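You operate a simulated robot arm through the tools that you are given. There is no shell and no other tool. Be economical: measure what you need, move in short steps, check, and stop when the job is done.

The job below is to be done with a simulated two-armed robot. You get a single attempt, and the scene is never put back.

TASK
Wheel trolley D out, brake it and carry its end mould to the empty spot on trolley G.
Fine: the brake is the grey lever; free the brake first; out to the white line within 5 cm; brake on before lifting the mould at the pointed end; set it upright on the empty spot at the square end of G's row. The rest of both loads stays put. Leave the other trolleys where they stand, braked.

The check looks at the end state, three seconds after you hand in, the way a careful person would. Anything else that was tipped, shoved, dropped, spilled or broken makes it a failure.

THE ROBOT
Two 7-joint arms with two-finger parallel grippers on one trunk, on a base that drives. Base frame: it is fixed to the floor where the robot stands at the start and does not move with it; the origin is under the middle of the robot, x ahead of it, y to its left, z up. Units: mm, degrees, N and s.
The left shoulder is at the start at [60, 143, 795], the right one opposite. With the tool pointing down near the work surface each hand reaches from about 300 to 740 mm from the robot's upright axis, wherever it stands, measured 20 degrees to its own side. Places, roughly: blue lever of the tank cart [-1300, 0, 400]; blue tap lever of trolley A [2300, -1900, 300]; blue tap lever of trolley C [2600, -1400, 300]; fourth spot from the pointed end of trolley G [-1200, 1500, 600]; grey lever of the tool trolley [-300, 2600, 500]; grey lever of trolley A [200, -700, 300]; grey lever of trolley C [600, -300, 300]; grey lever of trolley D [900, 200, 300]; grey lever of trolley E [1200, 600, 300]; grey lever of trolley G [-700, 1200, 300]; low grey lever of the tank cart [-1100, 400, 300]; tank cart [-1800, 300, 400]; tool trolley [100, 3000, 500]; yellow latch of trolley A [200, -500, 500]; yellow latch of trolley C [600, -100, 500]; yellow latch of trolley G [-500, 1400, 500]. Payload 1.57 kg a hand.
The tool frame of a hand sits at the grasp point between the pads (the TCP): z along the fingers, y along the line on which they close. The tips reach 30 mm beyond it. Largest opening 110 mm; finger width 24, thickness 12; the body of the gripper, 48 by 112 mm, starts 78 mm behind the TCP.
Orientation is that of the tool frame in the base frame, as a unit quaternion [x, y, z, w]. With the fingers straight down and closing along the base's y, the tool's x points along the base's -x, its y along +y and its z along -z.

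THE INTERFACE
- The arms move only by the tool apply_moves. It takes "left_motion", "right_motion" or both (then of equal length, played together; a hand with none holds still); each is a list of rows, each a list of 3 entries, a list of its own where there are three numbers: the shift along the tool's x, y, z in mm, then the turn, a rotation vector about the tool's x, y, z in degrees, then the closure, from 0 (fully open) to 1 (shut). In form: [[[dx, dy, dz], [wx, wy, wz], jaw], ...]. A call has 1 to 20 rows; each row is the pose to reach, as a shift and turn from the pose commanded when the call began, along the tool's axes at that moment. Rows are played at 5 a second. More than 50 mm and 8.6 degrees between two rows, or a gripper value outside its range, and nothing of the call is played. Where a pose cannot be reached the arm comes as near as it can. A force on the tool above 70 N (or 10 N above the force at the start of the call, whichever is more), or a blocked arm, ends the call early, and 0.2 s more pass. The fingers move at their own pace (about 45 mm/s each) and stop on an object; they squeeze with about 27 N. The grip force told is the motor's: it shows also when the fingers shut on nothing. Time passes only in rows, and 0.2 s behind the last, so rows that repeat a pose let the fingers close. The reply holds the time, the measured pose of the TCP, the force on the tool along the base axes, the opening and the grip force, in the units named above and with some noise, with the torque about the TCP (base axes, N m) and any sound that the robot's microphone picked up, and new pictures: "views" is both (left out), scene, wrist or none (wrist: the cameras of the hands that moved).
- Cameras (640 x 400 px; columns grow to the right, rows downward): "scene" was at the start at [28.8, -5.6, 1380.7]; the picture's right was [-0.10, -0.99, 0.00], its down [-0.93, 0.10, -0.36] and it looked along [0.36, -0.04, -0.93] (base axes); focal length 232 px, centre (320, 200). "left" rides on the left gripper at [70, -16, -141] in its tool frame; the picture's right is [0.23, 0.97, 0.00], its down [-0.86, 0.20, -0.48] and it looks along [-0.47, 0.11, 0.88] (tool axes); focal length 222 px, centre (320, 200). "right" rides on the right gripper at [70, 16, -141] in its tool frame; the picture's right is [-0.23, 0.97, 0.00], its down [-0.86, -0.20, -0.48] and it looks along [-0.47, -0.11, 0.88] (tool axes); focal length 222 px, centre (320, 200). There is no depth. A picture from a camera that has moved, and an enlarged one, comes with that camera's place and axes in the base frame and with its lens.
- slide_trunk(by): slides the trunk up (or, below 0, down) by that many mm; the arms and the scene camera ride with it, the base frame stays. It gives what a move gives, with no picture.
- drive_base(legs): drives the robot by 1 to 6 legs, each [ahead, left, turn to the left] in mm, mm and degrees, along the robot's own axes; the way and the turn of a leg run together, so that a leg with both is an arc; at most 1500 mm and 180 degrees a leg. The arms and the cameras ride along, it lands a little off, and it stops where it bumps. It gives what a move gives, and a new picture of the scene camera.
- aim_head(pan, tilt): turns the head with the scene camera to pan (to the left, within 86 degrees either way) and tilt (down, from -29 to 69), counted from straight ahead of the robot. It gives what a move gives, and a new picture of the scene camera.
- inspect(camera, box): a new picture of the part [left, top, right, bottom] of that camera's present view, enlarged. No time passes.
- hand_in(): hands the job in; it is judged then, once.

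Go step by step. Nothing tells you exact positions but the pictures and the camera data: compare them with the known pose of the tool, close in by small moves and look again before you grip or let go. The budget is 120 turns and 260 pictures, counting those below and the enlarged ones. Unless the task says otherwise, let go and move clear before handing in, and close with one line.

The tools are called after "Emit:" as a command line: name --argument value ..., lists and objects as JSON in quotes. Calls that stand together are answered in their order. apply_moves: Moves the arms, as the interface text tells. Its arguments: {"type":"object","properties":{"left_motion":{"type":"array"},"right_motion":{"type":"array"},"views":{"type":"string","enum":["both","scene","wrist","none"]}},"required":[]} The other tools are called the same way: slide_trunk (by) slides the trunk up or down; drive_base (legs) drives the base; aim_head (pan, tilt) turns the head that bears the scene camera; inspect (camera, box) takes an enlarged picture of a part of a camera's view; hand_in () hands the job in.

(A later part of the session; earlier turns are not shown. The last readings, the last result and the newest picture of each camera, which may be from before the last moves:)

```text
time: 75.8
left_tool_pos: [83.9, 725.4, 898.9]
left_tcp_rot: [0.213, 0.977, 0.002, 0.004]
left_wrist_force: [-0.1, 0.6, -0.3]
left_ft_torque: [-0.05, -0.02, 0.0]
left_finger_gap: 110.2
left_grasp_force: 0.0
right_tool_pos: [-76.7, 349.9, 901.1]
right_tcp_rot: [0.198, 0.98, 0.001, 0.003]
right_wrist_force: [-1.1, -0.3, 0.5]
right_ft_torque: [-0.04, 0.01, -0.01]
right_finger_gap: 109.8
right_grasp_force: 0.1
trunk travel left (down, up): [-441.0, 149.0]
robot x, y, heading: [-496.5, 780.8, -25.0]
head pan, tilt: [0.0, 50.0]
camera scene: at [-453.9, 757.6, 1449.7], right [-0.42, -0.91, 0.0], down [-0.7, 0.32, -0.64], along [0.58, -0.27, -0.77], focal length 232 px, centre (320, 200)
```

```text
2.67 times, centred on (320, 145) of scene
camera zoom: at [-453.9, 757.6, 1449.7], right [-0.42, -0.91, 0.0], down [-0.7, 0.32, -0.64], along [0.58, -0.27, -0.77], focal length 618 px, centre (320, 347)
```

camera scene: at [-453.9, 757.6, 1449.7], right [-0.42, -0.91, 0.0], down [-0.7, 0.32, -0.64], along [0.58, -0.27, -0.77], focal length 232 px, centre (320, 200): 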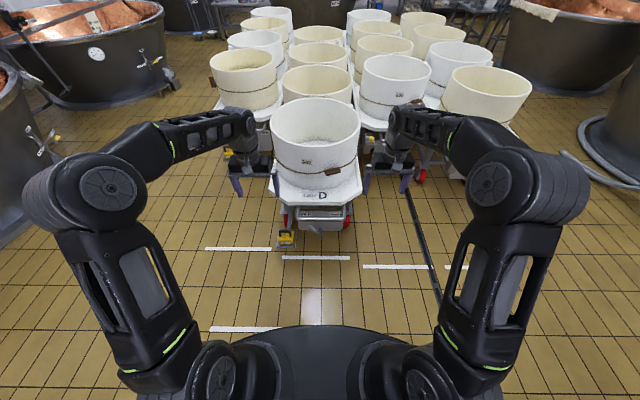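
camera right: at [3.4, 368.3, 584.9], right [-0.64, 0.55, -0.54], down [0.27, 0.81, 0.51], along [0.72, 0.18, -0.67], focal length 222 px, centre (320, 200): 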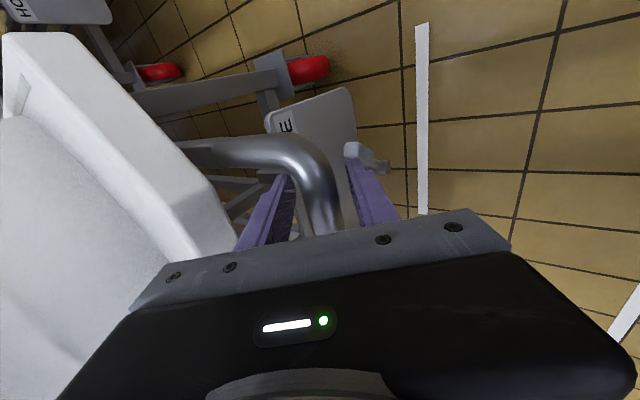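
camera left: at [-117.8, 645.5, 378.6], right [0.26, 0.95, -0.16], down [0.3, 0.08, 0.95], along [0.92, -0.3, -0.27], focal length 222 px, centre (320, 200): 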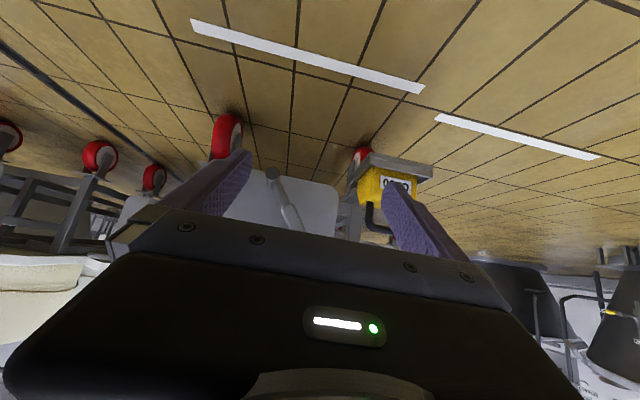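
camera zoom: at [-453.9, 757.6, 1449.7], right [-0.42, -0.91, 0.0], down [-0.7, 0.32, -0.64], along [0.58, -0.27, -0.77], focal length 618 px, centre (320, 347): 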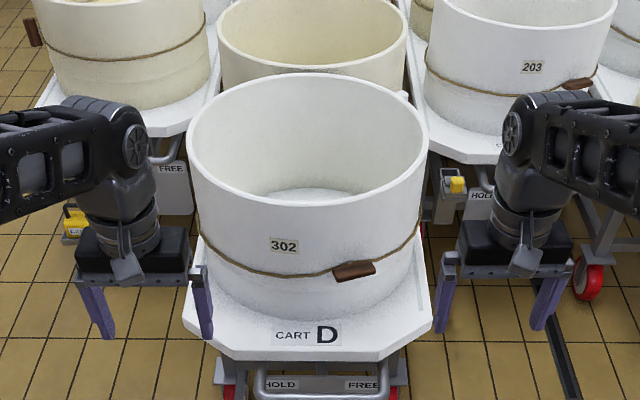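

Deck/mould measured: rim radius about 220, rim top near z≈830, mould centre near a≈-305, p≈513. Raise the trunk fully so the hands clear the rim, then drive in close to D's end.

Emit:
slide_trunk --by 145

Emit:
drive_base --legs '[[300, 0, -0.3]]'

Emit:
apply_moves --left_motion '[[[0, 0, 0], [0, 0, 0], 0]]' --right_motion '[[[0, 0, 0], [0, 0, 0], 0]]' --views "wrist"

```text
time: 77.5
left_tool_pos: [84.6, 724.8, 1045.2]
left_tcp_rot: [0.212, 0.977, 0.002, 0.005]
left_wrist_force: [-0.6, 0.2, -0.6]
left_ft_torque: [0.03, -0.02, 0.0]
left_finger_gap: 109.9
left_grasp_force: 0.0
right_tool_pos: [-76.2, 348.7, 1045.0]
right_tcp_rot: [0.198, 0.98, 0.001, 0.003]
right_wrist_force: [0.0, -1.3, -0.1]
right_ft_torque: [0.02, 0.02, -0.01]
right_finger_gap: 109.9
right_grasp_force: 0.0
trunk travel left (down, up): [-586.0, 4.0]
robot x, y, heading: [-502.3, 776.3, -24.9]
head pan, tilt: [0.0, 50.0]
```

```text
time: 79.6
left_tool_pos: [357.1, 593.2, 1044.6]
left_tcp_rot: [0.217, 0.976, 0.002, 0.003]
left_wrist_force: [-0.1, 0.4, 0.6]
left_ft_torque: [-0.01, 0.05, 0.01]
left_finger_gap: 110.0
left_grasp_force: 0.1
right_tool_pos: [192.8, 218.2, 1046.2]
right_tcp_rot: [0.202, 0.979, 0.002, 0.003]
right_wrist_force: [-0.5, 0.0, -0.5]
right_ft_torque: [0.05, 0.04, -0.02]
right_finger_gap: 109.8
right_grasp_force: 0.0
trunk travel left (down, up): [-586.0, 4.0]
robot x, y, heading: [-229.3, 648.8, -25.3]
head pan, tilt: [0.0, 50.0]
camera scene: at [-180.5, 627.8, 1594.6], right [-0.43, -0.9, 0.0], down [-0.69, 0.33, -0.64], along [0.58, -0.27, -0.77], focal length 232 px, centre (320, 200)
```

scene: 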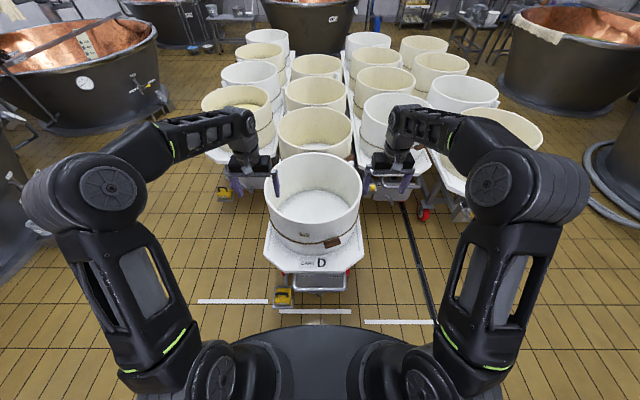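

```text
time: 80.0
left_tool_pos: [355.8, 593.2, 1045.7]
left_tcp_rot: [0.216, 0.976, 0.001, 0.004]
left_wrist_force: [0.3, -0.5, 0.2]
left_ft_torque: [0.02, 0.04, 0.0]
left_finger_gap: 109.9
left_grasp_force: 0.1
right_tool_pos: [193.1, 218.6, 1045.4]
right_tcp_rot: [0.201, 0.979, 0.001, 0.003]
right_wrist_force: [0.7, 0.4, -0.9]
right_ft_torque: [0.02, 0.0, -0.01]
right_finger_gap: 109.9
right_grasp_force: 0.1
trunk travel left (down, up): [-586.0, 4.0]
robot x, y, heading: [-229.2, 648.9, -25.3]
head pan, tilt: [0.0, 50.0]
camera right: at [133.8, 259.9, 1185.9], right [0.59, 0.8, 0.0], down [0.7, -0.52, 0.48], along [0.39, -0.28, -0.88], focal length 222 px, centre (320, 200)
camera left: at [285.0, 608.3, 1187.1], right [0.21, 0.98, 0.0], down [0.86, -0.18, 0.49], along [0.48, -0.1, -0.87], focal length 222 px, centre (320, 200)
```

right: 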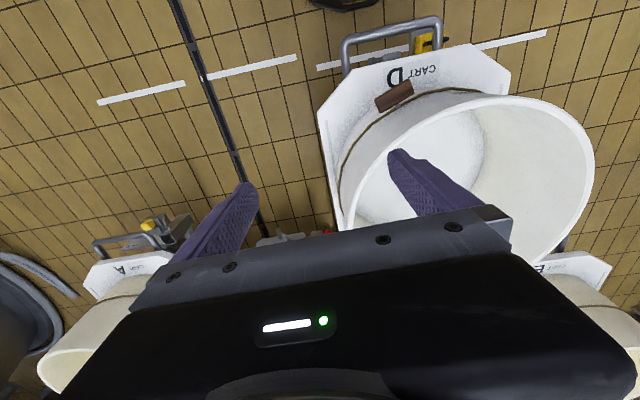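
left: 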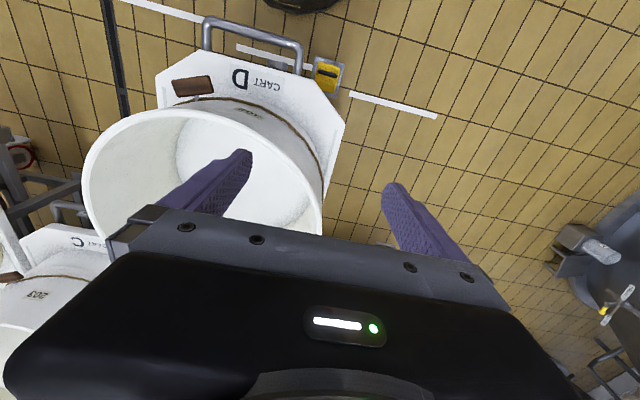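

I'll zoom to settle where the deck edge and bar stand relative to the line.

Emit:
inspect --camera "left" --box '[150, 0, 360, 130]'

Emit:
inspect --camera "right" --box '[300, 0, 510, 130]'

```text
3.05 times, centred on (255, 65) of left
camera zoom: at [285.0, 608.3, 1187.1], right [0.21, 0.98, 0.0], down [0.86, -0.18, 0.49], along [0.48, -0.1, -0.87], focal length 677 px, centre (518, 611)
```

zoom: 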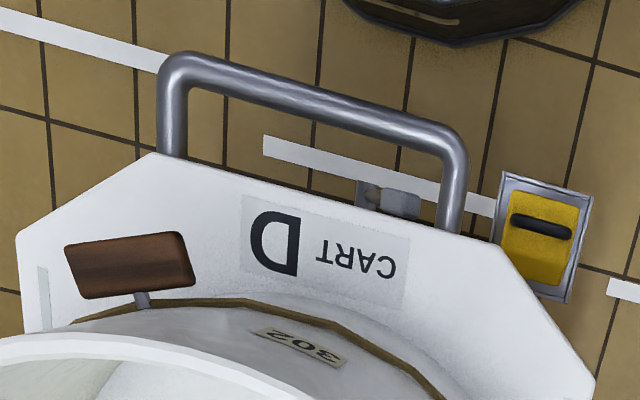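

```text
3.05 times, centred on (405, 65) of right
camera zoom: at [133.8, 259.9, 1185.9], right [0.59, 0.8, 0.0], down [0.7, -0.52, 0.48], along [0.39, -0.28, -0.88], focal length 677 px, centre (61, 611)
```

zoom: 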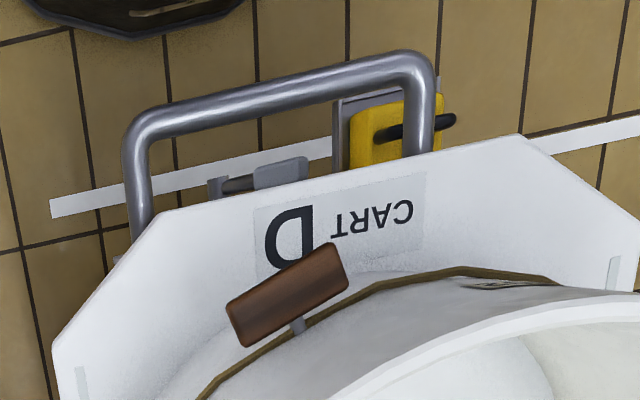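

Deck edge is about 38 mm short of the line and the handle bar about 29 mm past it, so both are within 5 cm. Now the mould: zoom from the head to locate the rim.

Emit:
inspect --camera "scene" --box '[225, 130, 405, 300]'

```text
2.35 times, centred on (315, 215) of scene
camera zoom: at [-181.3, 628.2, 1594.7], right [-0.43, -0.9, 0.0], down [-0.69, 0.33, -0.64], along [0.58, -0.27, -0.77], focal length 545 px, centre (332, 165)
```

zoom: 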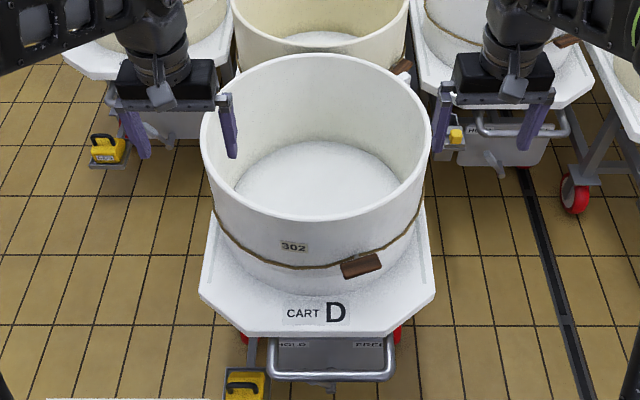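

Fit gives the mould rim at z≈831, centre (a=-307, p=519), radius ~222. Drive in 112 mm more, staying clear of tray and lever.

Emit:
drive_base --legs '[[112, 26, 0]]'

```text
time: 81.2
left_tool_pos: [469.1, 568.4, 1044.7]
left_tcp_rot: [0.218, 0.976, 0.002, 0.004]
left_wrist_force: [0.0, 0.0, 0.0]
left_ft_torque: [-0.01, 0.09, -0.02]
left_finger_gap: 109.9
left_grasp_force: 0.0
right_tool_pos: [305.3, 194.3, 1045.1]
right_tcp_rot: [0.202, 0.979, 0.001, 0.002]
right_wrist_force: [-1.1, -0.2, -0.3]
right_ft_torque: [0.01, 0.02, -0.03]
right_finger_gap: 109.8
right_grasp_force: 0.0
trunk travel left (down, up): [-586.0, 4.0]
robot x, y, heading: [-112.8, 624.4, -25.6]
head pan, tilt: [0.0, 50.0]
camera scene: at [-68.7, 604.4, 1594.6], right [-0.43, -0.9, 0.0], down [-0.69, 0.33, -0.64], along [0.58, -0.27, -0.77], focal length 232 px, centre (320, 200)
```

scene: 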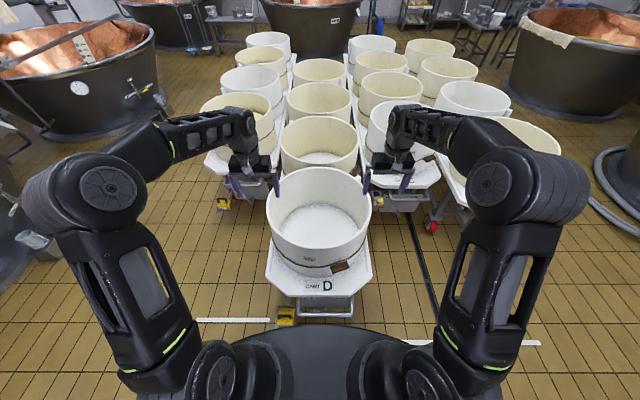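

Extend both hands over the rim's left and right sides and lower to just above it.

Emit:
apply_moves --left_motion '[[[-32, 5, 0], [0, 0, 0], 0], [[-63, 10, 0], [0, 0, 0], 0], [[-95, 15, 0], [0, 0, 0], 0], [[-126, 20, 0], [0, 0, 0], 0], [[-126, 20, 40], [0, 0, 0], 0], [[-126, 20, 80], [0, 0, 0], 0], [[-126, 20, 120], [0, 0, 0], 0], [[-126, 20, 160], [0, 0, 0], 0]]' --right_motion '[[[-28, -2, 0], [0, 0, 0], 0], [[-57, -3, 0], [0, 0, 0], 0], [[-85, -5, 0], [0, 0, 0], 0], [[-114, -6, 0], [0, 0, 0], 0], [[-114, -6, 40], [0, 0, 0], 0], [[-114, -6, 80], [0, 0, 0], 0], [[-114, -6, 120], [0, 0, 0], 0], [[-114, -6, 160], [0, 0, 0], 0]]' --views "both"

```text
time: 83.0
left_tool_pos: [592.0, 534.0, 884.2]
left_tcp_rot: [0.218, 0.976, 0.003, 0.003]
left_wrist_force: [-0.1, 0.4, -0.1]
left_ft_torque: [0.0, 0.01, 0.02]
left_finger_gap: 109.9
left_grasp_force: 0.1
left hand out of reach, approached as far as the arm can: row 4
right_tool_pos: [407.0, 142.6, 887.5]
right_tcp_rot: [0.203, 0.979, 0.001, 0.003]
right_wrist_force: [0.2, 0.4, -1.0]
right_ft_torque: [0.01, 0.01, -0.02]
right_finger_gap: 110.0
right_grasp_force: 0.0
right hand out of reach, approached as far as the arm can: row 4
trunk travel left (down, up): [-586.0, 4.0]
robot x, y, heading: [-113.0, 625.2, -25.4]
head pan, tilt: [0.0, 50.0]
camera scene: at [-70.4, 604.6, 1594.8], right [-0.43, -0.9, 0.0], down [-0.69, 0.33, -0.64], along [0.58, -0.28, -0.77], focal length 232 px, centre (320, 200)
camera right: at [349.3, 184.7, 1028.0], right [0.59, 0.8, 0.01], down [0.7, -0.52, 0.48], along [0.39, -0.28, -0.88], focal length 222 px, centre (320, 200)
camera left: at [518.7, 549.2, 1026.5], right [0.21, 0.98, 0.0], down [0.85, -0.18, 0.49], along [0.48, -0.1, -0.87], focal length 222 px, centre (320, 200)
```

scene: 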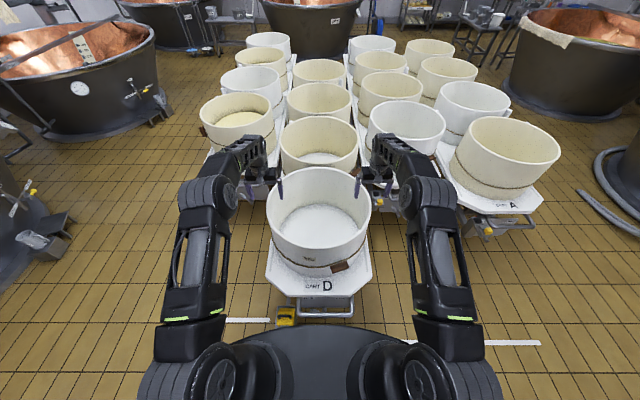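
right: 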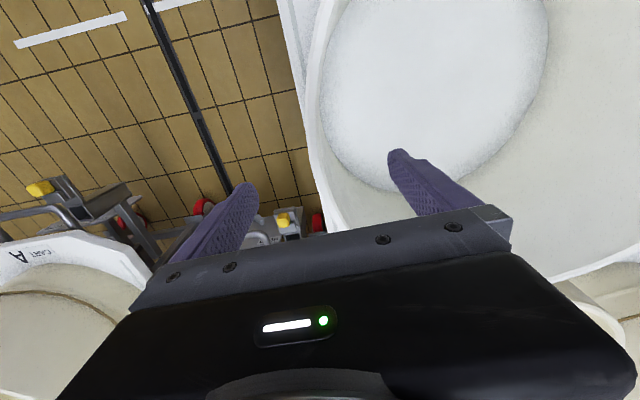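
left: 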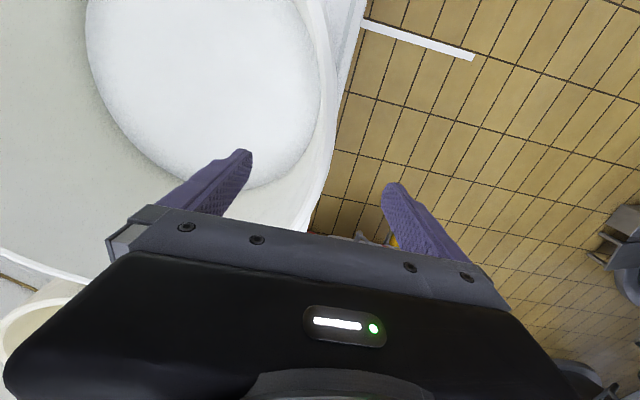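

Both pairs of fingers straddle the wall as intended. Lower to put the pads on the rim.

Emit:
apply_moves --left_motion '[[[0, 0, 30], [0, 0, 0], 0], [[0, 0, 60], [0, 0, 0], 0], [[0, -1, 88], [0, 0, 0], 0]]' --right_motion '[[[0, 0, 30], [0, 0, 0], 0], [[0, 0, 60], [0, 0, 0], 0], [[0, 1, 91], [0, 0, 0], 0]]' --views "both"

```text
time: 83.8
left_tool_pos: [592.6, 532.6, 795.8]
left_tcp_rot: [0.217, 0.976, 0.002, 0.004]
left_wrist_force: [-0.1, 0.1, -0.2]
left_ft_torque: [0.02, 0.0, 0.0]
left_finger_gap: 109.9
left_grasp_force: 0.0
right_tool_pos: [410.1, 142.6, 794.4]
right_tcp_rot: [0.203, 0.979, 0.0, 0.004]
right_wrist_force: [-0.4, -0.3, 0.4]
right_ft_torque: [0.0, -0.01, -0.03]
right_finger_gap: 109.9
right_grasp_force: 0.0
trunk travel left (down, up): [-586.0, 4.0]
robot x, y, heading: [-122.3, 625.4, -25.5]
head pan, tilt: [0.0, 50.0]
camera scene: at [-69.6, 604.2, 1594.7], right [-0.43, -0.9, 0.0], down [-0.69, 0.33, -0.64], along [0.58, -0.27, -0.77], focal length 232 px, centre (320, 200)
camera right: at [351.4, 185.2, 935.3], right [0.59, 0.8, 0.01], down [0.7, -0.52, 0.48], along [0.39, -0.28, -0.88], focal length 222 px, centre (320, 200)
camera left: at [520.1, 547.7, 938.2], right [0.21, 0.98, 0.0], down [0.86, -0.18, 0.48], along [0.47, -0.1, -0.87], focal length 222 px, centre (320, 200)
```

scene: 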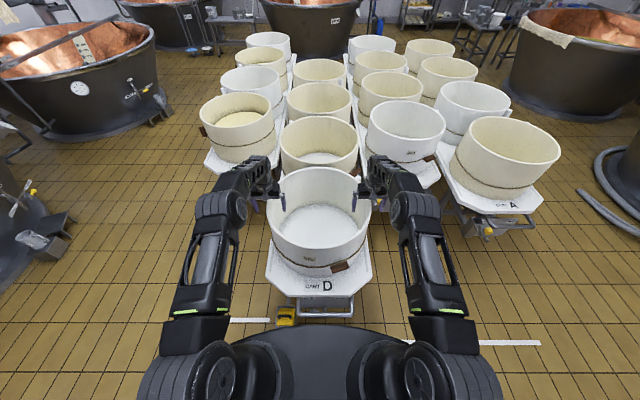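
right: 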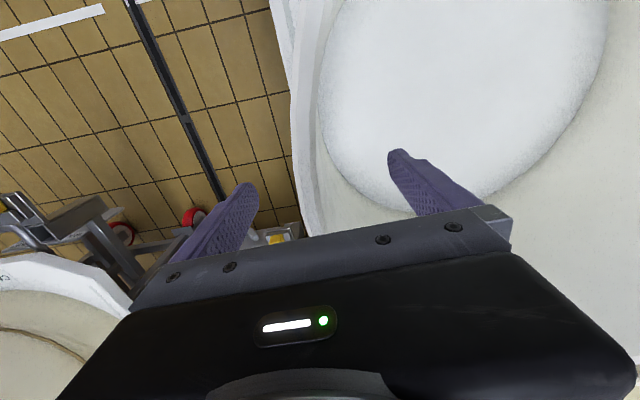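
left: 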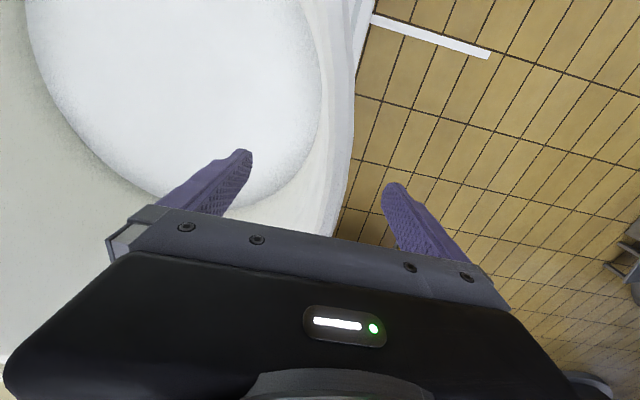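

Clear. Close both grippers onto the wall.

Emit:
apply_moves --left_motion '[[[0, 0, 0], [0, 0, 0], 0.3], [[0, 0, 0], [0, 0, 0], 0.6], [[0, 0, 0], [0, 0, 0], 0.8], [[0, 0, 0], [0, 0, 0], 1], [[0, 0, 0], [0, 0, 0], 1], [[0, 0, 0], [0, 0, 0], 1]]' --right_motion '[[[0, 0, 0], [0, 0, 0], 0.3], [[0, 0, 0], [0, 0, 0], 0.6], [[0, 0, 0], [0, 0, 0], 0.8], [[0, 0, 0], [0, 0, 0], 1], [[0, 0, 0], [0, 0, 0], 1], [[0, 0, 0], [0, 0, 0], 1]]' --views "wrist"

```text
time: 85.2
left_tool_pos: [592.6, 537.0, 797.8]
left_tcp_rot: [0.216, 0.976, 0.004, 0.005]
left_wrist_force: [5.5, 16.4, 2.7]
left_ft_torque: [-1.08, -0.07, 0.19]
left_finger_gap: 17.8
left_grasp_force: 15.7
right_tool_pos: [409.8, 141.1, 795.8]
right_tcp_rot: [0.204, 0.979, -0.002, 0.002]
right_wrist_force: [-4.4, -13.5, 0.5]
right_ft_torque: [0.63, 0.17, -0.25]
right_finger_gap: 12.6
right_grasp_force: 12.2
trunk travel left (down, up): [-586.0, 4.0]
robot x, y, heading: [-117.5, 624.2, -25.2]
head pan, tilt: [0.0, 50.0]
camera right: at [350.1, 183.7, 936.3], right [0.6, 0.8, 0.0], down [0.7, -0.52, 0.48], along [0.39, -0.29, -0.88], focal length 222 px, centre (320, 200)
camera left: at [520.8, 550.7, 939.0], right [0.2, 0.98, 0.01], down [0.85, -0.18, 0.49], along [0.48, -0.09, -0.87], focal length 222 px, centre (320, 200)
```

right: 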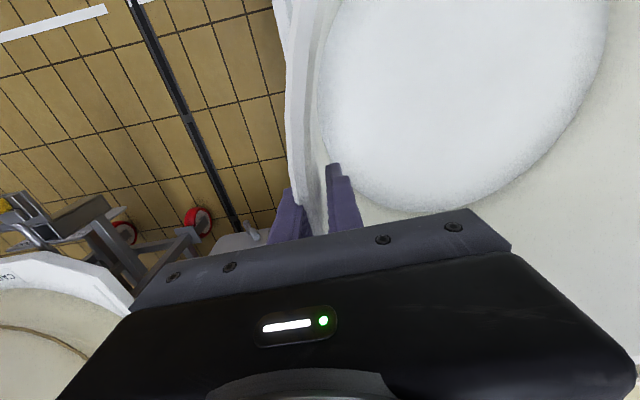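
left: 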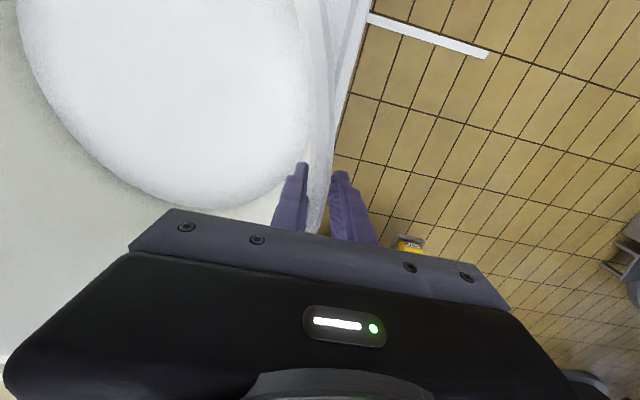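

Gripping; the pads are still settling. Relax outward a few mm and hold.

Emit:
apply_moves --left_motion '[[[0, 2, 0], [0, 0, 0], 1], [[0, 4, 0], [0, 0, 0], 1], [[0, 4, 0], [0, 0, 0], 1], [[0, 4, 0], [0, 0, 0], 1]]' --right_motion '[[[0, -2, 0], [0, 0, 0], 1], [[0, -3, 0], [0, 0, 0], 1], [[0, -3, 0], [0, 0, 0], 1], [[0, -3, 0], [0, 0, 0], 1]]' --views "none"

```text
time: 86.2
left_tool_pos: [594.3, 535.8, 797.3]
left_tcp_rot: [0.218, 0.976, 0.001, 0.004]
left_wrist_force: [2.7, 7.2, 0.6]
left_ft_torque: [-1.3, 0.02, 0.44]
left_finger_gap: 17.2
left_grasp_force: 26.5
right_tool_pos: [408.6, 140.9, 795.8]
right_tcp_rot: [0.203, 0.979, 0.001, 0.005]
right_wrist_force: [-0.9, -11.0, 8.7]
right_ft_torque: [-0.82, 0.56, -0.69]
right_finger_gap: 12.2
right_grasp_force: 26.9
trunk travel left (down, up): [-586.0, 4.0]
robot x, y, heading: [-113.7, 625.4, -25.5]
head pan, tilt: [0.0, 50.0]
```

Firm grip on both. Lift 20 mm slowly and check.

Emit:
apply_moves --left_motion '[[[0, 4, -5], [0, 0, 0], 1], [[0, 4, -10], [0, 0, 0], 1], [[0, 4, -15], [0, 0, 0], 1], [[0, 4, -20], [0, 0, 0], 1], [[0, 4, -20], [0, 0, 0], 1]]' --right_motion '[[[0, -3, -5], [0, 0, 0], 1], [[0, -3, -10], [0, 0, 0], 1], [[0, -3, -15], [0, 0, 0], 1], [[0, -3, -20], [0, 0, 0], 1], [[0, -3, -20], [0, 0, 0], 1]]' --views "both"

```text
time: 87.4
left_tool_pos: [593.7, 536.2, 817.5]
left_tcp_rot: [0.219, 0.976, -0.001, 0.002]
left_wrist_force: [-13.0, -28.5, -6.8]
left_ft_torque: [1.22, -1.08, 0.56]
left_finger_gap: 17.3
left_grasp_force: 26.7
right_tool_pos: [409.1, 142.8, 813.3]
right_tcp_rot: [0.201, 0.98, 0.005, 0.002]
right_wrist_force: [13.6, 29.0, -7.1]
right_ft_torque: [-1.11, 1.01, -0.63]
right_finger_gap: 12.5
right_grasp_force: 27.3
trunk travel left (down, up): [-586.0, 4.0]
robot x, y, heading: [-117.5, 624.8, -25.4]
head pan, tilt: [0.0, 50.0]
camera scene: at [-68.9, 604.0, 1594.6], right [-0.43, -0.9, 0.0], down [-0.69, 0.33, -0.64], along [0.58, -0.27, -0.77], focal length 232 px, centre (320, 200)
camera right: at [348.9, 182.9, 954.8], right [0.59, 0.81, 0.01], down [0.7, -0.52, 0.48], along [0.39, -0.28, -0.88], focal length 222 px, centre (320, 200)
camera left: at [522.8, 552.6, 959.4], right [0.21, 0.98, 0.0], down [0.86, -0.18, 0.48], along [0.47, -0.1, -0.88], focal length 222 px, centre (320, 200)
```

scene: 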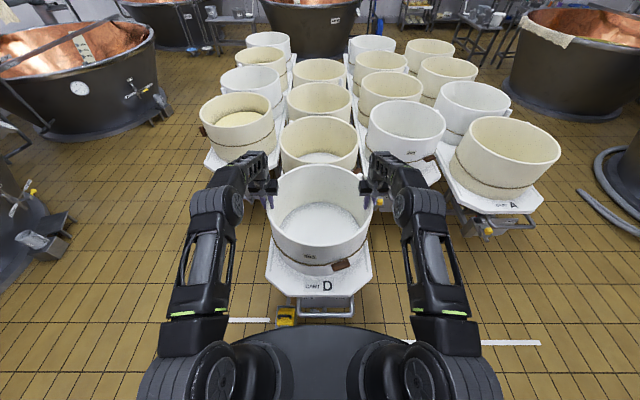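
right: 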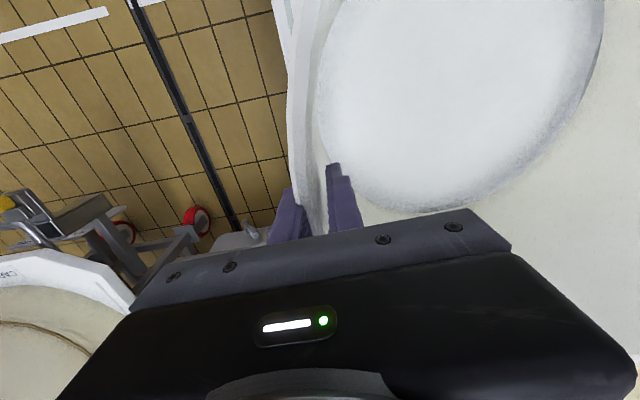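
left: 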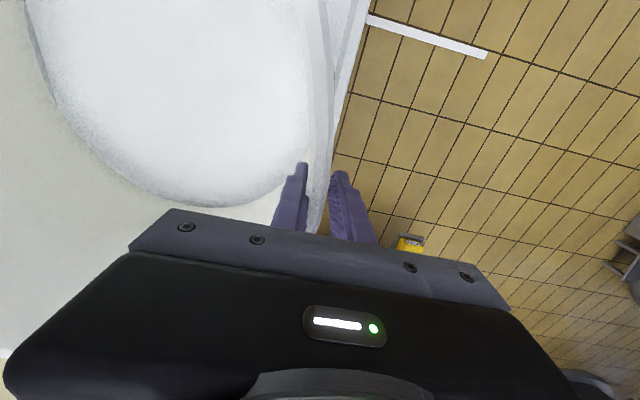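

The mould is up (about 7 N on each hand). I over-spread slightly, so relax 3 mm each and lift further.

Emit:
apply_moves --left_motion '[[[0, -2, 0], [0, 0, 0], 1], [[0, -3.5, -5], [0, 0, 0], 1], [[0, -3.5, -20], [0, 0, 0], 1], [[0, -3.5, -35], [0, 0, 0], 1], [[0, -3.5, -50], [0, 0, 0], 1], [[0, -3.5, -60], [0, 0, 0], 1]]' --right_motion '[[[0, 2, 0], [0, 0, 0], 1], [[0, 3.5, -5], [0, 0, 0], 1], [[0, 3.5, -20], [0, 0, 0], 1], [[0, 3.5, -35], [0, 0, 0], 1], [[0, 3.5, -50], [0, 0, 0], 1], [[0, 3.5, -62], [0, 0, 0], 1]]' --views "scene"

Emit:
inspect --camera "scene" --box '[235, 150, 405, 320]'

```text
time: 88.8
left_tool_pos: [591.9, 535.8, 877.2]
left_tcp_rot: [0.216, 0.976, 0.001, 0.003]
left_wrist_force: [-8.8, -18.7, -4.8]
left_ft_torque: [0.05, 0.54, 0.52]
left_finger_gap: 17.1
left_grasp_force: 27.1
right_tool_pos: [406.2, 142.1, 875.4]
right_tcp_rot: [0.201, 0.98, 0.001, 0.002]
right_wrist_force: [8.9, 18.4, -9.8]
right_ft_torque: [-0.97, -0.11, -0.68]
right_finger_gap: 12.5
right_grasp_force: 26.8
trunk travel left (down, up): [-586.0, 4.0]
robot x, y, heading: [-116.4, 624.3, -25.5]
head pan, tilt: [0.0, 50.0]
camera scene: at [-69.3, 604.1, 1594.6], right [-0.43, -0.9, 0.0], down [-0.69, 0.33, -0.64], along [0.58, -0.27, -0.77], focal length 232 px, centre (320, 200)
```

scene: 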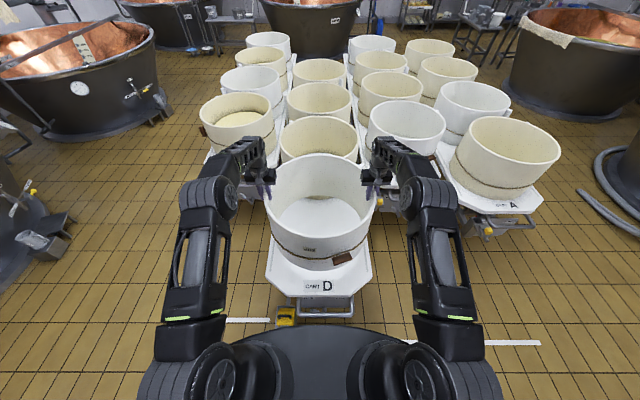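

```text
2.35 times, centred on (320, 235) of scene
camera zoom: at [-69.3, 604.1, 1594.6], right [-0.43, -0.9, 0.0], down [-0.69, 0.33, -0.64], along [0.58, -0.27, -0.77], focal length 545 px, centre (320, 118)
```

zoom: 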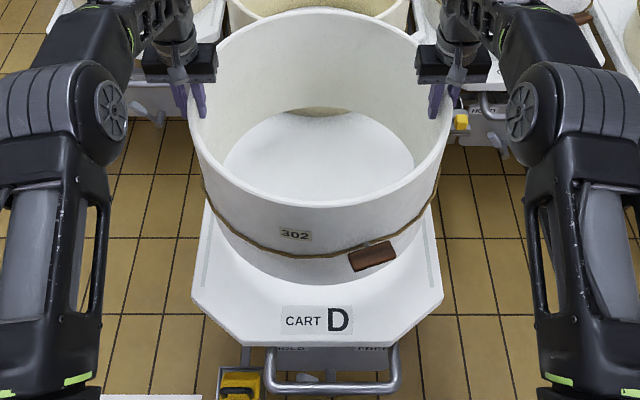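

The hoop is bottomless, level and held well about 80 mm above D's deck. Back straight away from D first.

Emit:
apply_moves --left_motion '[[[0, -1.5, -5], [0, 0, 0], 1], [[0, -2.5, -12], [0, 0, 0], 1]]' --right_motion '[[[0, 1.5, -5], [0, 0, 0], 1], [[0, 2.5, -12], [0, 0, 0], 1]]' --views "none"

Emit:
drive_base --legs '[[-150, 0, 0], [-150, 0, 0]]'

```text
time: 89.4
left_tool_pos: [593.7, 536.8, 889.6]
left_tcp_rot: [0.216, 0.976, 0.004, 0.004]
left_wrist_force: [-3.5, -5.8, -4.0]
left_ft_torque: [-1.34, 0.68, 0.53]
left_finger_gap: 17.1
left_grasp_force: 27.1
right_tool_pos: [406.5, 141.4, 888.1]
right_tcp_rot: [0.203, 0.979, 0.001, 0.002]
right_wrist_force: [2.8, 6.1, -11.2]
right_ft_torque: [0.15, -0.11, -0.63]
right_finger_gap: 12.4
right_grasp_force: 26.8
trunk travel left (down, up): [-586.0, 4.0]
robot x, y, heading: [-119.4, 623.4, -25.3]
head pan, tilt: [0.0, 50.0]
```

```text
time: 91.8
left_tool_pos: [317.6, 668.2, 890.0]
left_tcp_rot: [0.216, 0.976, 0.003, 0.004]
left_wrist_force: [8.1, 19.9, -2.9]
left_ft_torque: [-1.69, 0.08, 0.35]
left_finger_gap: 17.3
left_grasp_force: 27.2
right_tool_pos: [131.0, 273.8, 887.5]
right_tcp_rot: [0.203, 0.979, 0.001, 0.002]
right_wrist_force: [-9.1, -19.7, -9.6]
right_ft_torque: [0.5, 0.49, -0.61]
right_finger_gap: 12.4
right_grasp_force: 27.2
trunk travel left (down, up): [-586.0, 4.0]
robot x, y, heading: [-389.3, 753.1, -25.4]
head pan, tilt: [0.0, 50.0]
camera scene: at [-345.6, 735.4, 1594.7], right [-0.43, -0.9, 0.0], down [-0.69, 0.33, -0.64], along [0.58, -0.28, -0.77], focal length 232 px, centre (320, 200)
```

scene: 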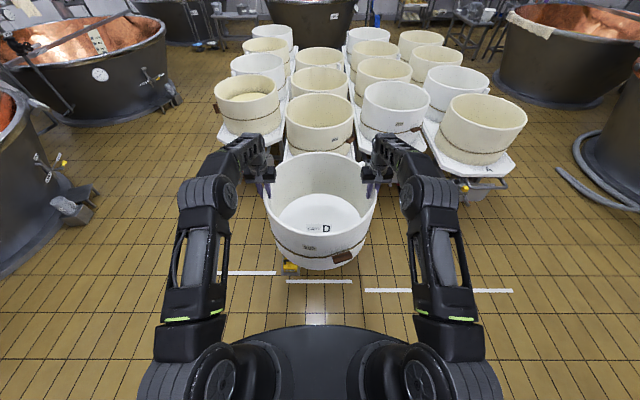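

The hold is stable. Strafe left about 1 m along the open floor.

Emit:
drive_base --legs '[[0, 500, 0]]'

Emit:
drive_base --legs '[[0, 520, 0]]'

```text
time: 94.7
left_tool_pos: [534.9, 1116.0, 889.5]
left_tcp_rot: [0.22, 0.975, 0.003, 0.004]
left_wrist_force: [0.7, 2.6, -4.7]
left_ft_torque: [-1.41, 0.27, 0.43]
left_finger_gap: 16.8
left_grasp_force: 26.6
right_tool_pos: [346.9, 722.5, 888.2]
right_tcp_rot: [0.206, 0.979, 0.0, 0.002]
right_wrist_force: [-0.1, -0.8, -10.4]
right_ft_torque: [0.39, 0.18, -0.68]
right_finger_gap: 12.3
right_grasp_force: 27.3
trunk travel left (down, up): [-586.0, 4.0]
robot x, y, heading: [-176.7, 1205.7, -25.7]
head pan, tilt: [0.0, 50.0]
camera scene: at [-126.8, 1189.2, 1594.6], right [-0.43, -0.9, 0.0], down [-0.69, 0.33, -0.64], along [0.58, -0.28, -0.77], focal length 232 px, centre (320, 200)
```

scene: 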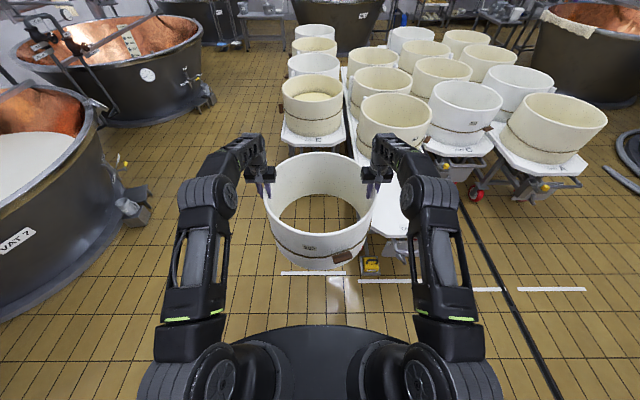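

```text
time: 97.8
left_tool_pos: [760.6, 1578.3, 889.5]
left_tcp_rot: [0.222, 0.975, 0.003, 0.003]
left_wrist_force: [-0.5, 1.0, -4.2]
left_ft_torque: [-1.37, 0.33, 0.36]
left_finger_gap: 17.2
left_grasp_force: 28.0
right_tool_pos: [568.5, 1185.1, 887.6]
right_tcp_rot: [0.21, 0.978, 0.0, 0.002]
right_wrist_force: [0.2, -0.5, -9.5]
right_ft_torque: [0.47, 0.1, -0.72]
right_finger_gap: 12.4
right_grasp_force: 26.7
trunk travel left (down, up): [-586.0, 4.0]
robot x, y, heading: [52.5, 1670.1, -26.0]
head pan, tilt: [0.0, 50.0]
camera scene: at [98.9, 1654.1, 1594.6], right [-0.44, -0.9, 0.0], down [-0.69, 0.34, -0.64], along [0.58, -0.28, -0.77], focal length 232 px, centre (320, 200)
```

scene: 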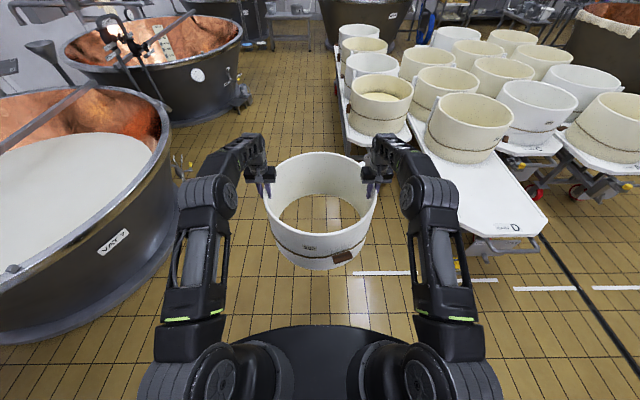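

Now turn right 89° in place to face across G's line; the mould sweeps over clear floor.

Emit:
drive_base --legs '[[0, 0, -45], [0, 0, -44.3]]'

Emit:
aim_head --pan -50 --tilt 40

```text
time: 102.2
left_tool_pos: [-36.9, 965.6, 890.1]
left_tcp_rot: [0.843, 0.538, 0.0, 0.005]
left_wrist_force: [0.0, 0.8, -4.8]
left_ft_torque: [0.17, 1.22, 0.47]
left_finger_gap: 17.2
left_grasp_force: 27.1
right_tool_pos: [-431.3, 1152.6, 886.5]
right_tcp_rot: [0.836, 0.548, -0.001, 0.001]
right_wrist_force: [0.0, -0.5, -10.0]
right_ft_torque: [0.13, -0.59, -0.67]
right_finger_gap: 12.4
right_grasp_force: 27.1
trunk travel left (down, up): [-586.0, 4.0]
robot x, y, heading: [53.1, 1679.4, -115.4]
head pan, tilt: [0.0, 50.0]
camera scene: at [33.3, 1630.8, 1594.6], right [-0.9, 0.43, 0.0], down [0.33, 0.69, -0.64], along [-0.27, -0.58, -0.77], focal length 232 px, centre (320, 200)
```

scene: 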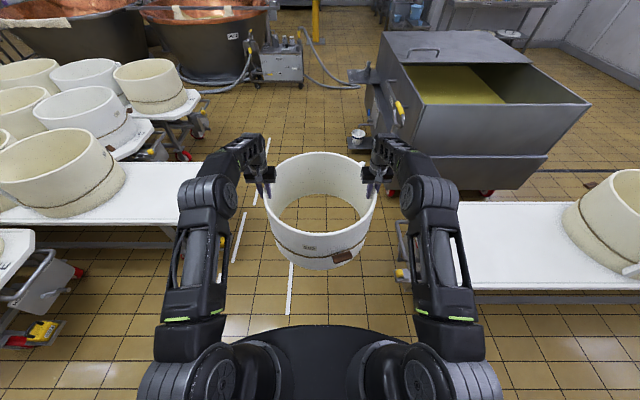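

```text
time: 103.4
left_tool_pos: [-37.3, 965.5, 889.3]
left_tcp_rot: [0.844, 0.537, -0.001, 0.004]
left_wrist_force: [1.0, 0.1, -3.6]
left_ft_torque: [0.58, 1.16, 0.46]
left_finger_gap: 17.4
left_grasp_force: 26.9
right_tool_pos: [-431.2, 1151.1, 886.5]
right_tcp_rot: [0.836, 0.548, -0.002, 0.001]
right_wrist_force: [-1.4, 0.5, -9.4]
right_ft_torque: [-0.25, -0.43, -0.7]
right_finger_gap: 12.4
right_grasp_force: 27.1
trunk travel left (down, up): [-586.0, 4.0]
robot x, y, heading: [51.6, 1675.2, -115.5]
head pan, tilt: [-50.0, 40.0]
camera scene: at [-15.6, 1678.7, 1608.8], right [-0.25, 0.97, 0.0], down [0.62, 0.16, -0.77], along [-0.74, -0.19, -0.64], focal length 232 px, centre (320, 200)
```

scene: 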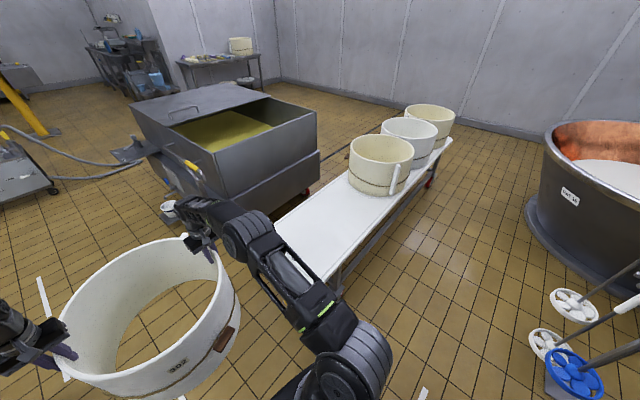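

Path along G's far side looks clear. Strafe right 520 mm, then measure G's free spot.

Emit:
drive_base --legs '[[0, -520, 0]]'

Emit:
aim_head --pan -20 --tilt 45

```text
time: 106.5
left_tool_pos: [-508.4, 1189.3, 888.9]
left_tcp_rot: [0.842, 0.54, 0.001, 0.006]
left_wrist_force: [1.1, 0.1, -5.6]
left_ft_torque: [0.32, 1.1, 0.48]
left_finger_gap: 17.5
left_grasp_force: 26.8
right_tool_pos: [-902.8, 1370.8, 887.2]
right_tcp_rot: [0.834, 0.551, -0.001, 0.002]
right_wrist_force: [-1.3, 0.4, -9.2]
right_ft_torque: [-0.05, -0.61, -0.64]
right_finger_gap: 12.2
right_grasp_force: 26.8
trunk travel left (down, up): [-586.0, 4.0]
robot x, y, heading: [-421.6, 1896.4, -115.0]
head pan, tilt: [-50.0, 40.0]
camera scene: at [-491.2, 1901.9, 1608.8], right [-0.26, 0.97, 0.0], down [0.62, 0.17, -0.77], along [-0.74, -0.2, -0.64], focal length 232 px, centre (320, 200)
```

scene: 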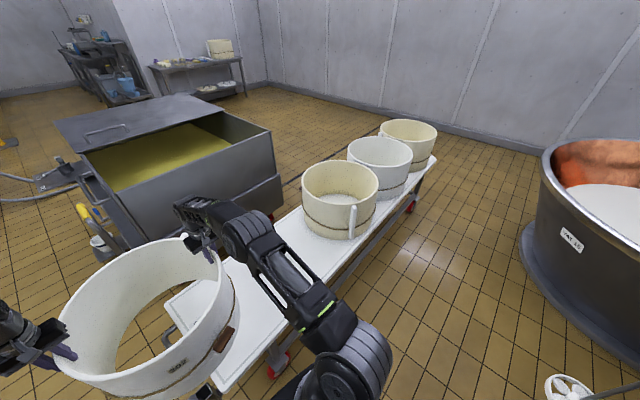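

```text
time: 107.4
left_tool_pos: [-507.1, 1188.4, 889.0]
left_tcp_rot: [0.841, 0.54, -0.001, 0.005]
left_wrist_force: [1.7, 0.3, -5.2]
left_ft_torque: [0.62, 1.07, 0.47]
left_finger_gap: 17.3
left_grasp_force: 27.3
right_tool_pos: [-903.5, 1371.7, 886.7]
right_tcp_rot: [0.835, 0.551, 0.0, 0.001]
right_wrist_force: [-1.4, -0.3, -9.0]
right_ft_torque: [-0.3, -0.53, -0.69]
right_finger_gap: 12.5
right_grasp_force: 27.5
trunk travel left (down, up): [-586.0, 4.0]
robot x, y, heading: [-422.4, 1897.6, -115.1]
head pan, tilt: [-20.0, 45.0]
camera scene: at [-466.0, 1866.1, 1601.5], right [-0.71, 0.71, 0.0], down [0.5, 0.5, -0.71], along [-0.5, -0.5, -0.71], focal length 232 px, centre (320, 200)
```

scene: 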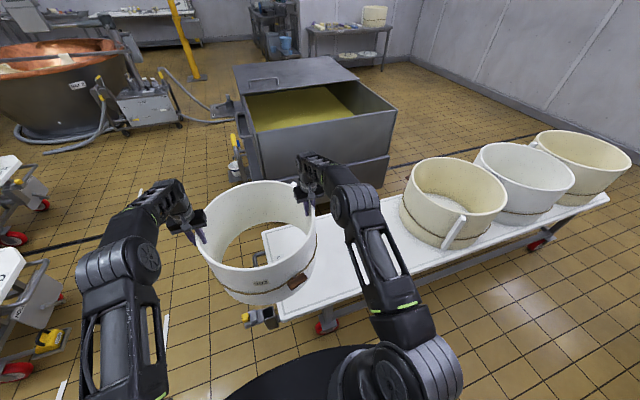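

Measured: G's mould rims are at a≈2152, 2597 and 3057 (pitch ~450), so the empty spot's centre is a≈1703, p≈890. Zoom on the deck for any marks.

Emit:
inspect --camera "scene" --box '[340, 110, 640, 300]'

Emit:
aim_head --pan -40 --tilt 50

```text
2.11 times, centred on (490, 205) of scene
camera zoom: at [-466.0, 1866.1, 1601.5], right [-0.71, 0.71, 0.0], down [0.5, 0.5, -0.71], along [-0.5, -0.5, -0.71], focal length 488 px, centre (-38, 190)
```

zoom: 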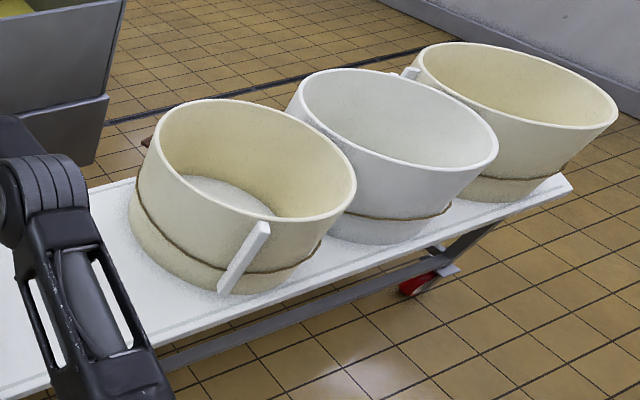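

```text
time: 108.2
left_tool_pos: [-507.9, 1187.2, 889.0]
left_tcp_rot: [0.842, 0.54, -0.001, 0.004]
left_wrist_force: [1.5, -0.3, -5.6]
left_ft_torque: [0.5, 1.15, 0.42]
left_finger_gap: 17.5
left_grasp_force: 27.4
right_tool_pos: [-903.5, 1372.6, 887.6]
right_tcp_rot: [0.834, 0.551, 0.0, 0.001]
right_wrist_force: [-1.4, 0.3, -8.3]
right_ft_torque: [-0.16, -0.5, -0.67]
right_finger_gap: 12.3
right_grasp_force: 26.9
trunk travel left (down, up): [-586.0, 4.0]
robot x, y, heading: [-423.1, 1899.0, -115.0]
head pan, tilt: [-40.0, 50.0]
camera scene: at [-478.2, 1891.0, 1594.6], right [-0.42, 0.91, 0.0], down [0.69, 0.33, -0.64], along [-0.58, -0.27, -0.77], focal length 232 px, centre (320, 200)
```

scene: 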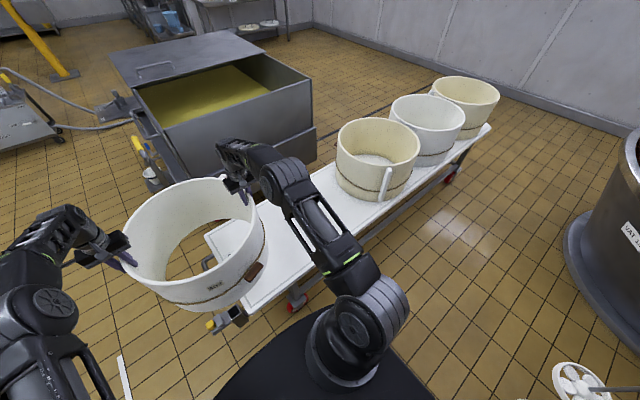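

G's rims fit to centres a≈2174, 2647 and 3104, so the empty spot is near (a=1711, p=889), with only about 20 mm to its neighbour. I'll approach rotated ~32° so the outer finger doesn't fall in that narrow gap. Turn first.

Emit:
drive_base --legs '[[0, 0, -32.3]]'

Emit:
aim_head --pan -10 --tilt 50

```text
time: 110.2
left_tool_pos: [-874.1, 1342.4, 889.1]
left_tcp_rot: [0.959, 0.285, -0.001, 0.005]
left_wrist_force: [0.2, -0.7, -5.3]
left_ft_torque: [0.7, 0.77, 0.47]
left_finger_gap: 17.5
left_grasp_force: 27.6
right_tool_pos: [-1110.2, 1709.9, 886.9]
right_tcp_rot: [0.954, 0.298, -0.001, 0.001]
right_wrist_force: [-0.9, 0.7, -8.4]
right_ft_torque: [-0.35, -0.54, -0.62]
right_finger_gap: 12.5
right_grasp_force: 26.1
trunk travel left (down, up): [-586.0, 4.0]
robot x, y, heading: [-420.4, 1903.3, -147.3]
head pan, tilt: [-40.0, 50.0]
camera scene: at [-473.3, 1923.5, 1594.6], right [0.13, 0.99, 0.0], down [0.76, -0.1, -0.64], along [-0.64, 0.08, -0.77], focal length 232 px, centre (320, 200)
```

scene: 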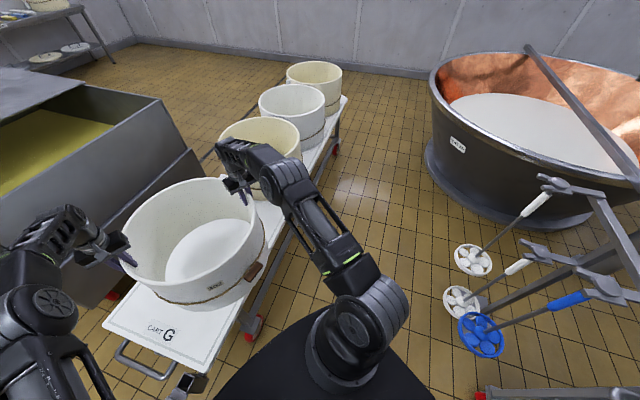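

```text
time: 111.2
left_tool_pos: [-872.8, 1342.7, 890.1]
left_tcp_rot: [0.958, 0.287, -0.001, 0.004]
left_wrist_force: [0.6, -1.4, -5.6]
left_ft_torque: [0.97, 0.57, 0.52]
left_finger_gap: 17.4
left_grasp_force: 27.1
right_tool_pos: [-1108.6, 1708.1, 887.5]
right_tcp_rot: [0.955, 0.298, -0.001, 0.001]
right_wrist_force: [-0.5, 0.8, -8.1]
right_ft_torque: [-0.55, -0.3, -0.66]
right_finger_gap: 12.3
right_grasp_force: 27.2
trunk travel left (down, up): [-586.0, 4.0]
robot x, y, heading: [-423.7, 1897.9, -147.0]
head pan, tilt: [-10.0, 50.0]
camera scene: at [-467.7, 1883.6, 1594.6], right [-0.39, 0.92, 0.0], down [0.71, 0.3, -0.64], along [-0.59, -0.25, -0.77], focal length 232 px, centre (320, 200)
```

scene: 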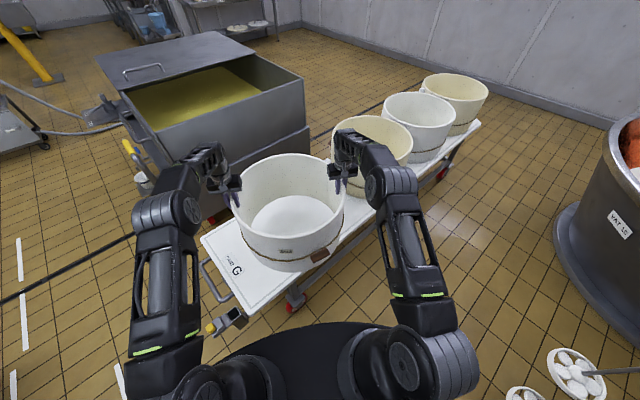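

Good, clearance as planned. Close in most of the remaining way.

Emit:
drive_base --legs '[[110, -70, 0]]'

Emit:
aim_head --pan -5 --tilt 58

```text
time: 112.5
left_tool_pos: [-1006.4, 1342.2, 888.9]
left_tcp_rot: [0.958, 0.286, -0.001, 0.005]
left_wrist_force: [0.6, -0.7, -6.5]
left_ft_torque: [0.86, 0.59, 0.47]
left_finger_gap: 17.4
left_grasp_force: 27.0
right_tool_pos: [-1241.7, 1708.1, 885.9]
right_tcp_rot: [0.955, 0.298, 0.001, 0.0]
right_wrist_force: [-1.1, 1.0, -9.8]
right_ft_torque: [-0.52, -0.41, -0.55]
right_finger_gap: 12.4
right_grasp_force: 26.4
trunk travel left (down, up): [-586.0, 4.0]
robot x, y, heading: [-558.7, 1898.0, -147.3]
head pan, tilt: [-10.0, 50.0]
camera scene: at [-601.3, 1882.4, 1594.5], right [-0.39, 0.92, 0.0], down [0.71, 0.3, -0.64], along [-0.59, -0.25, -0.77], focal length 232 px, centre (320, 200)
```

scene: 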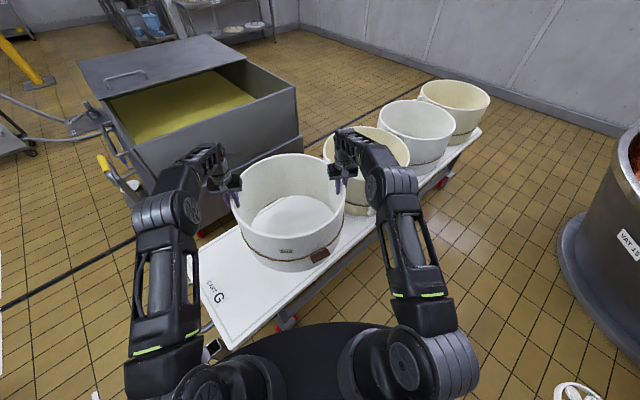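

```text
time: 113.1
left_tool_pos: [-1003.9, 1342.4, 888.8]
left_tcp_rot: [0.958, 0.286, -0.001, 0.004]
left_wrist_force: [0.7, 0.1, -6.0]
left_ft_torque: [0.92, 0.52, 0.51]
left_finger_gap: 17.2
left_grasp_force: 26.9
right_tool_pos: [-1240.9, 1707.3, 887.4]
right_tcp_rot: [0.954, 0.299, 0.0, 0.001]
right_wrist_force: [-1.2, 0.7, -7.5]
right_ft_torque: [-0.55, -0.33, -0.77]
right_finger_gap: 12.4
right_grasp_force: 27.5
trunk travel left (down, up): [-586.0, 4.0]
robot x, y, heading: [-555.7, 1897.0, -147.2]
head pan, tilt: [-5.0, 58.0]
camera scene: at [-589.1, 1880.3, 1584.4], right [-0.47, 0.89, 0.0], down [0.75, 0.4, -0.53], along [-0.47, -0.25, -0.85], focal length 232 px, centre (320, 200)
```

scene: 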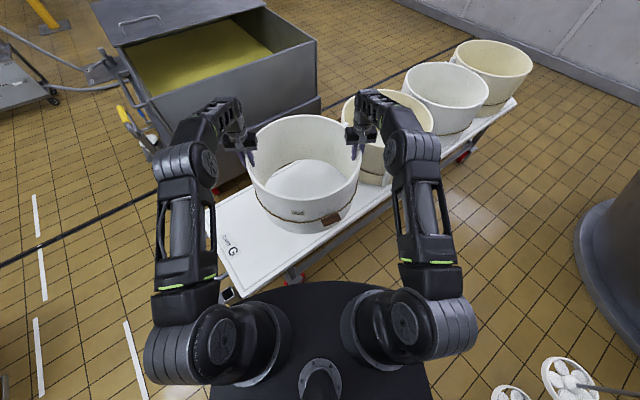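

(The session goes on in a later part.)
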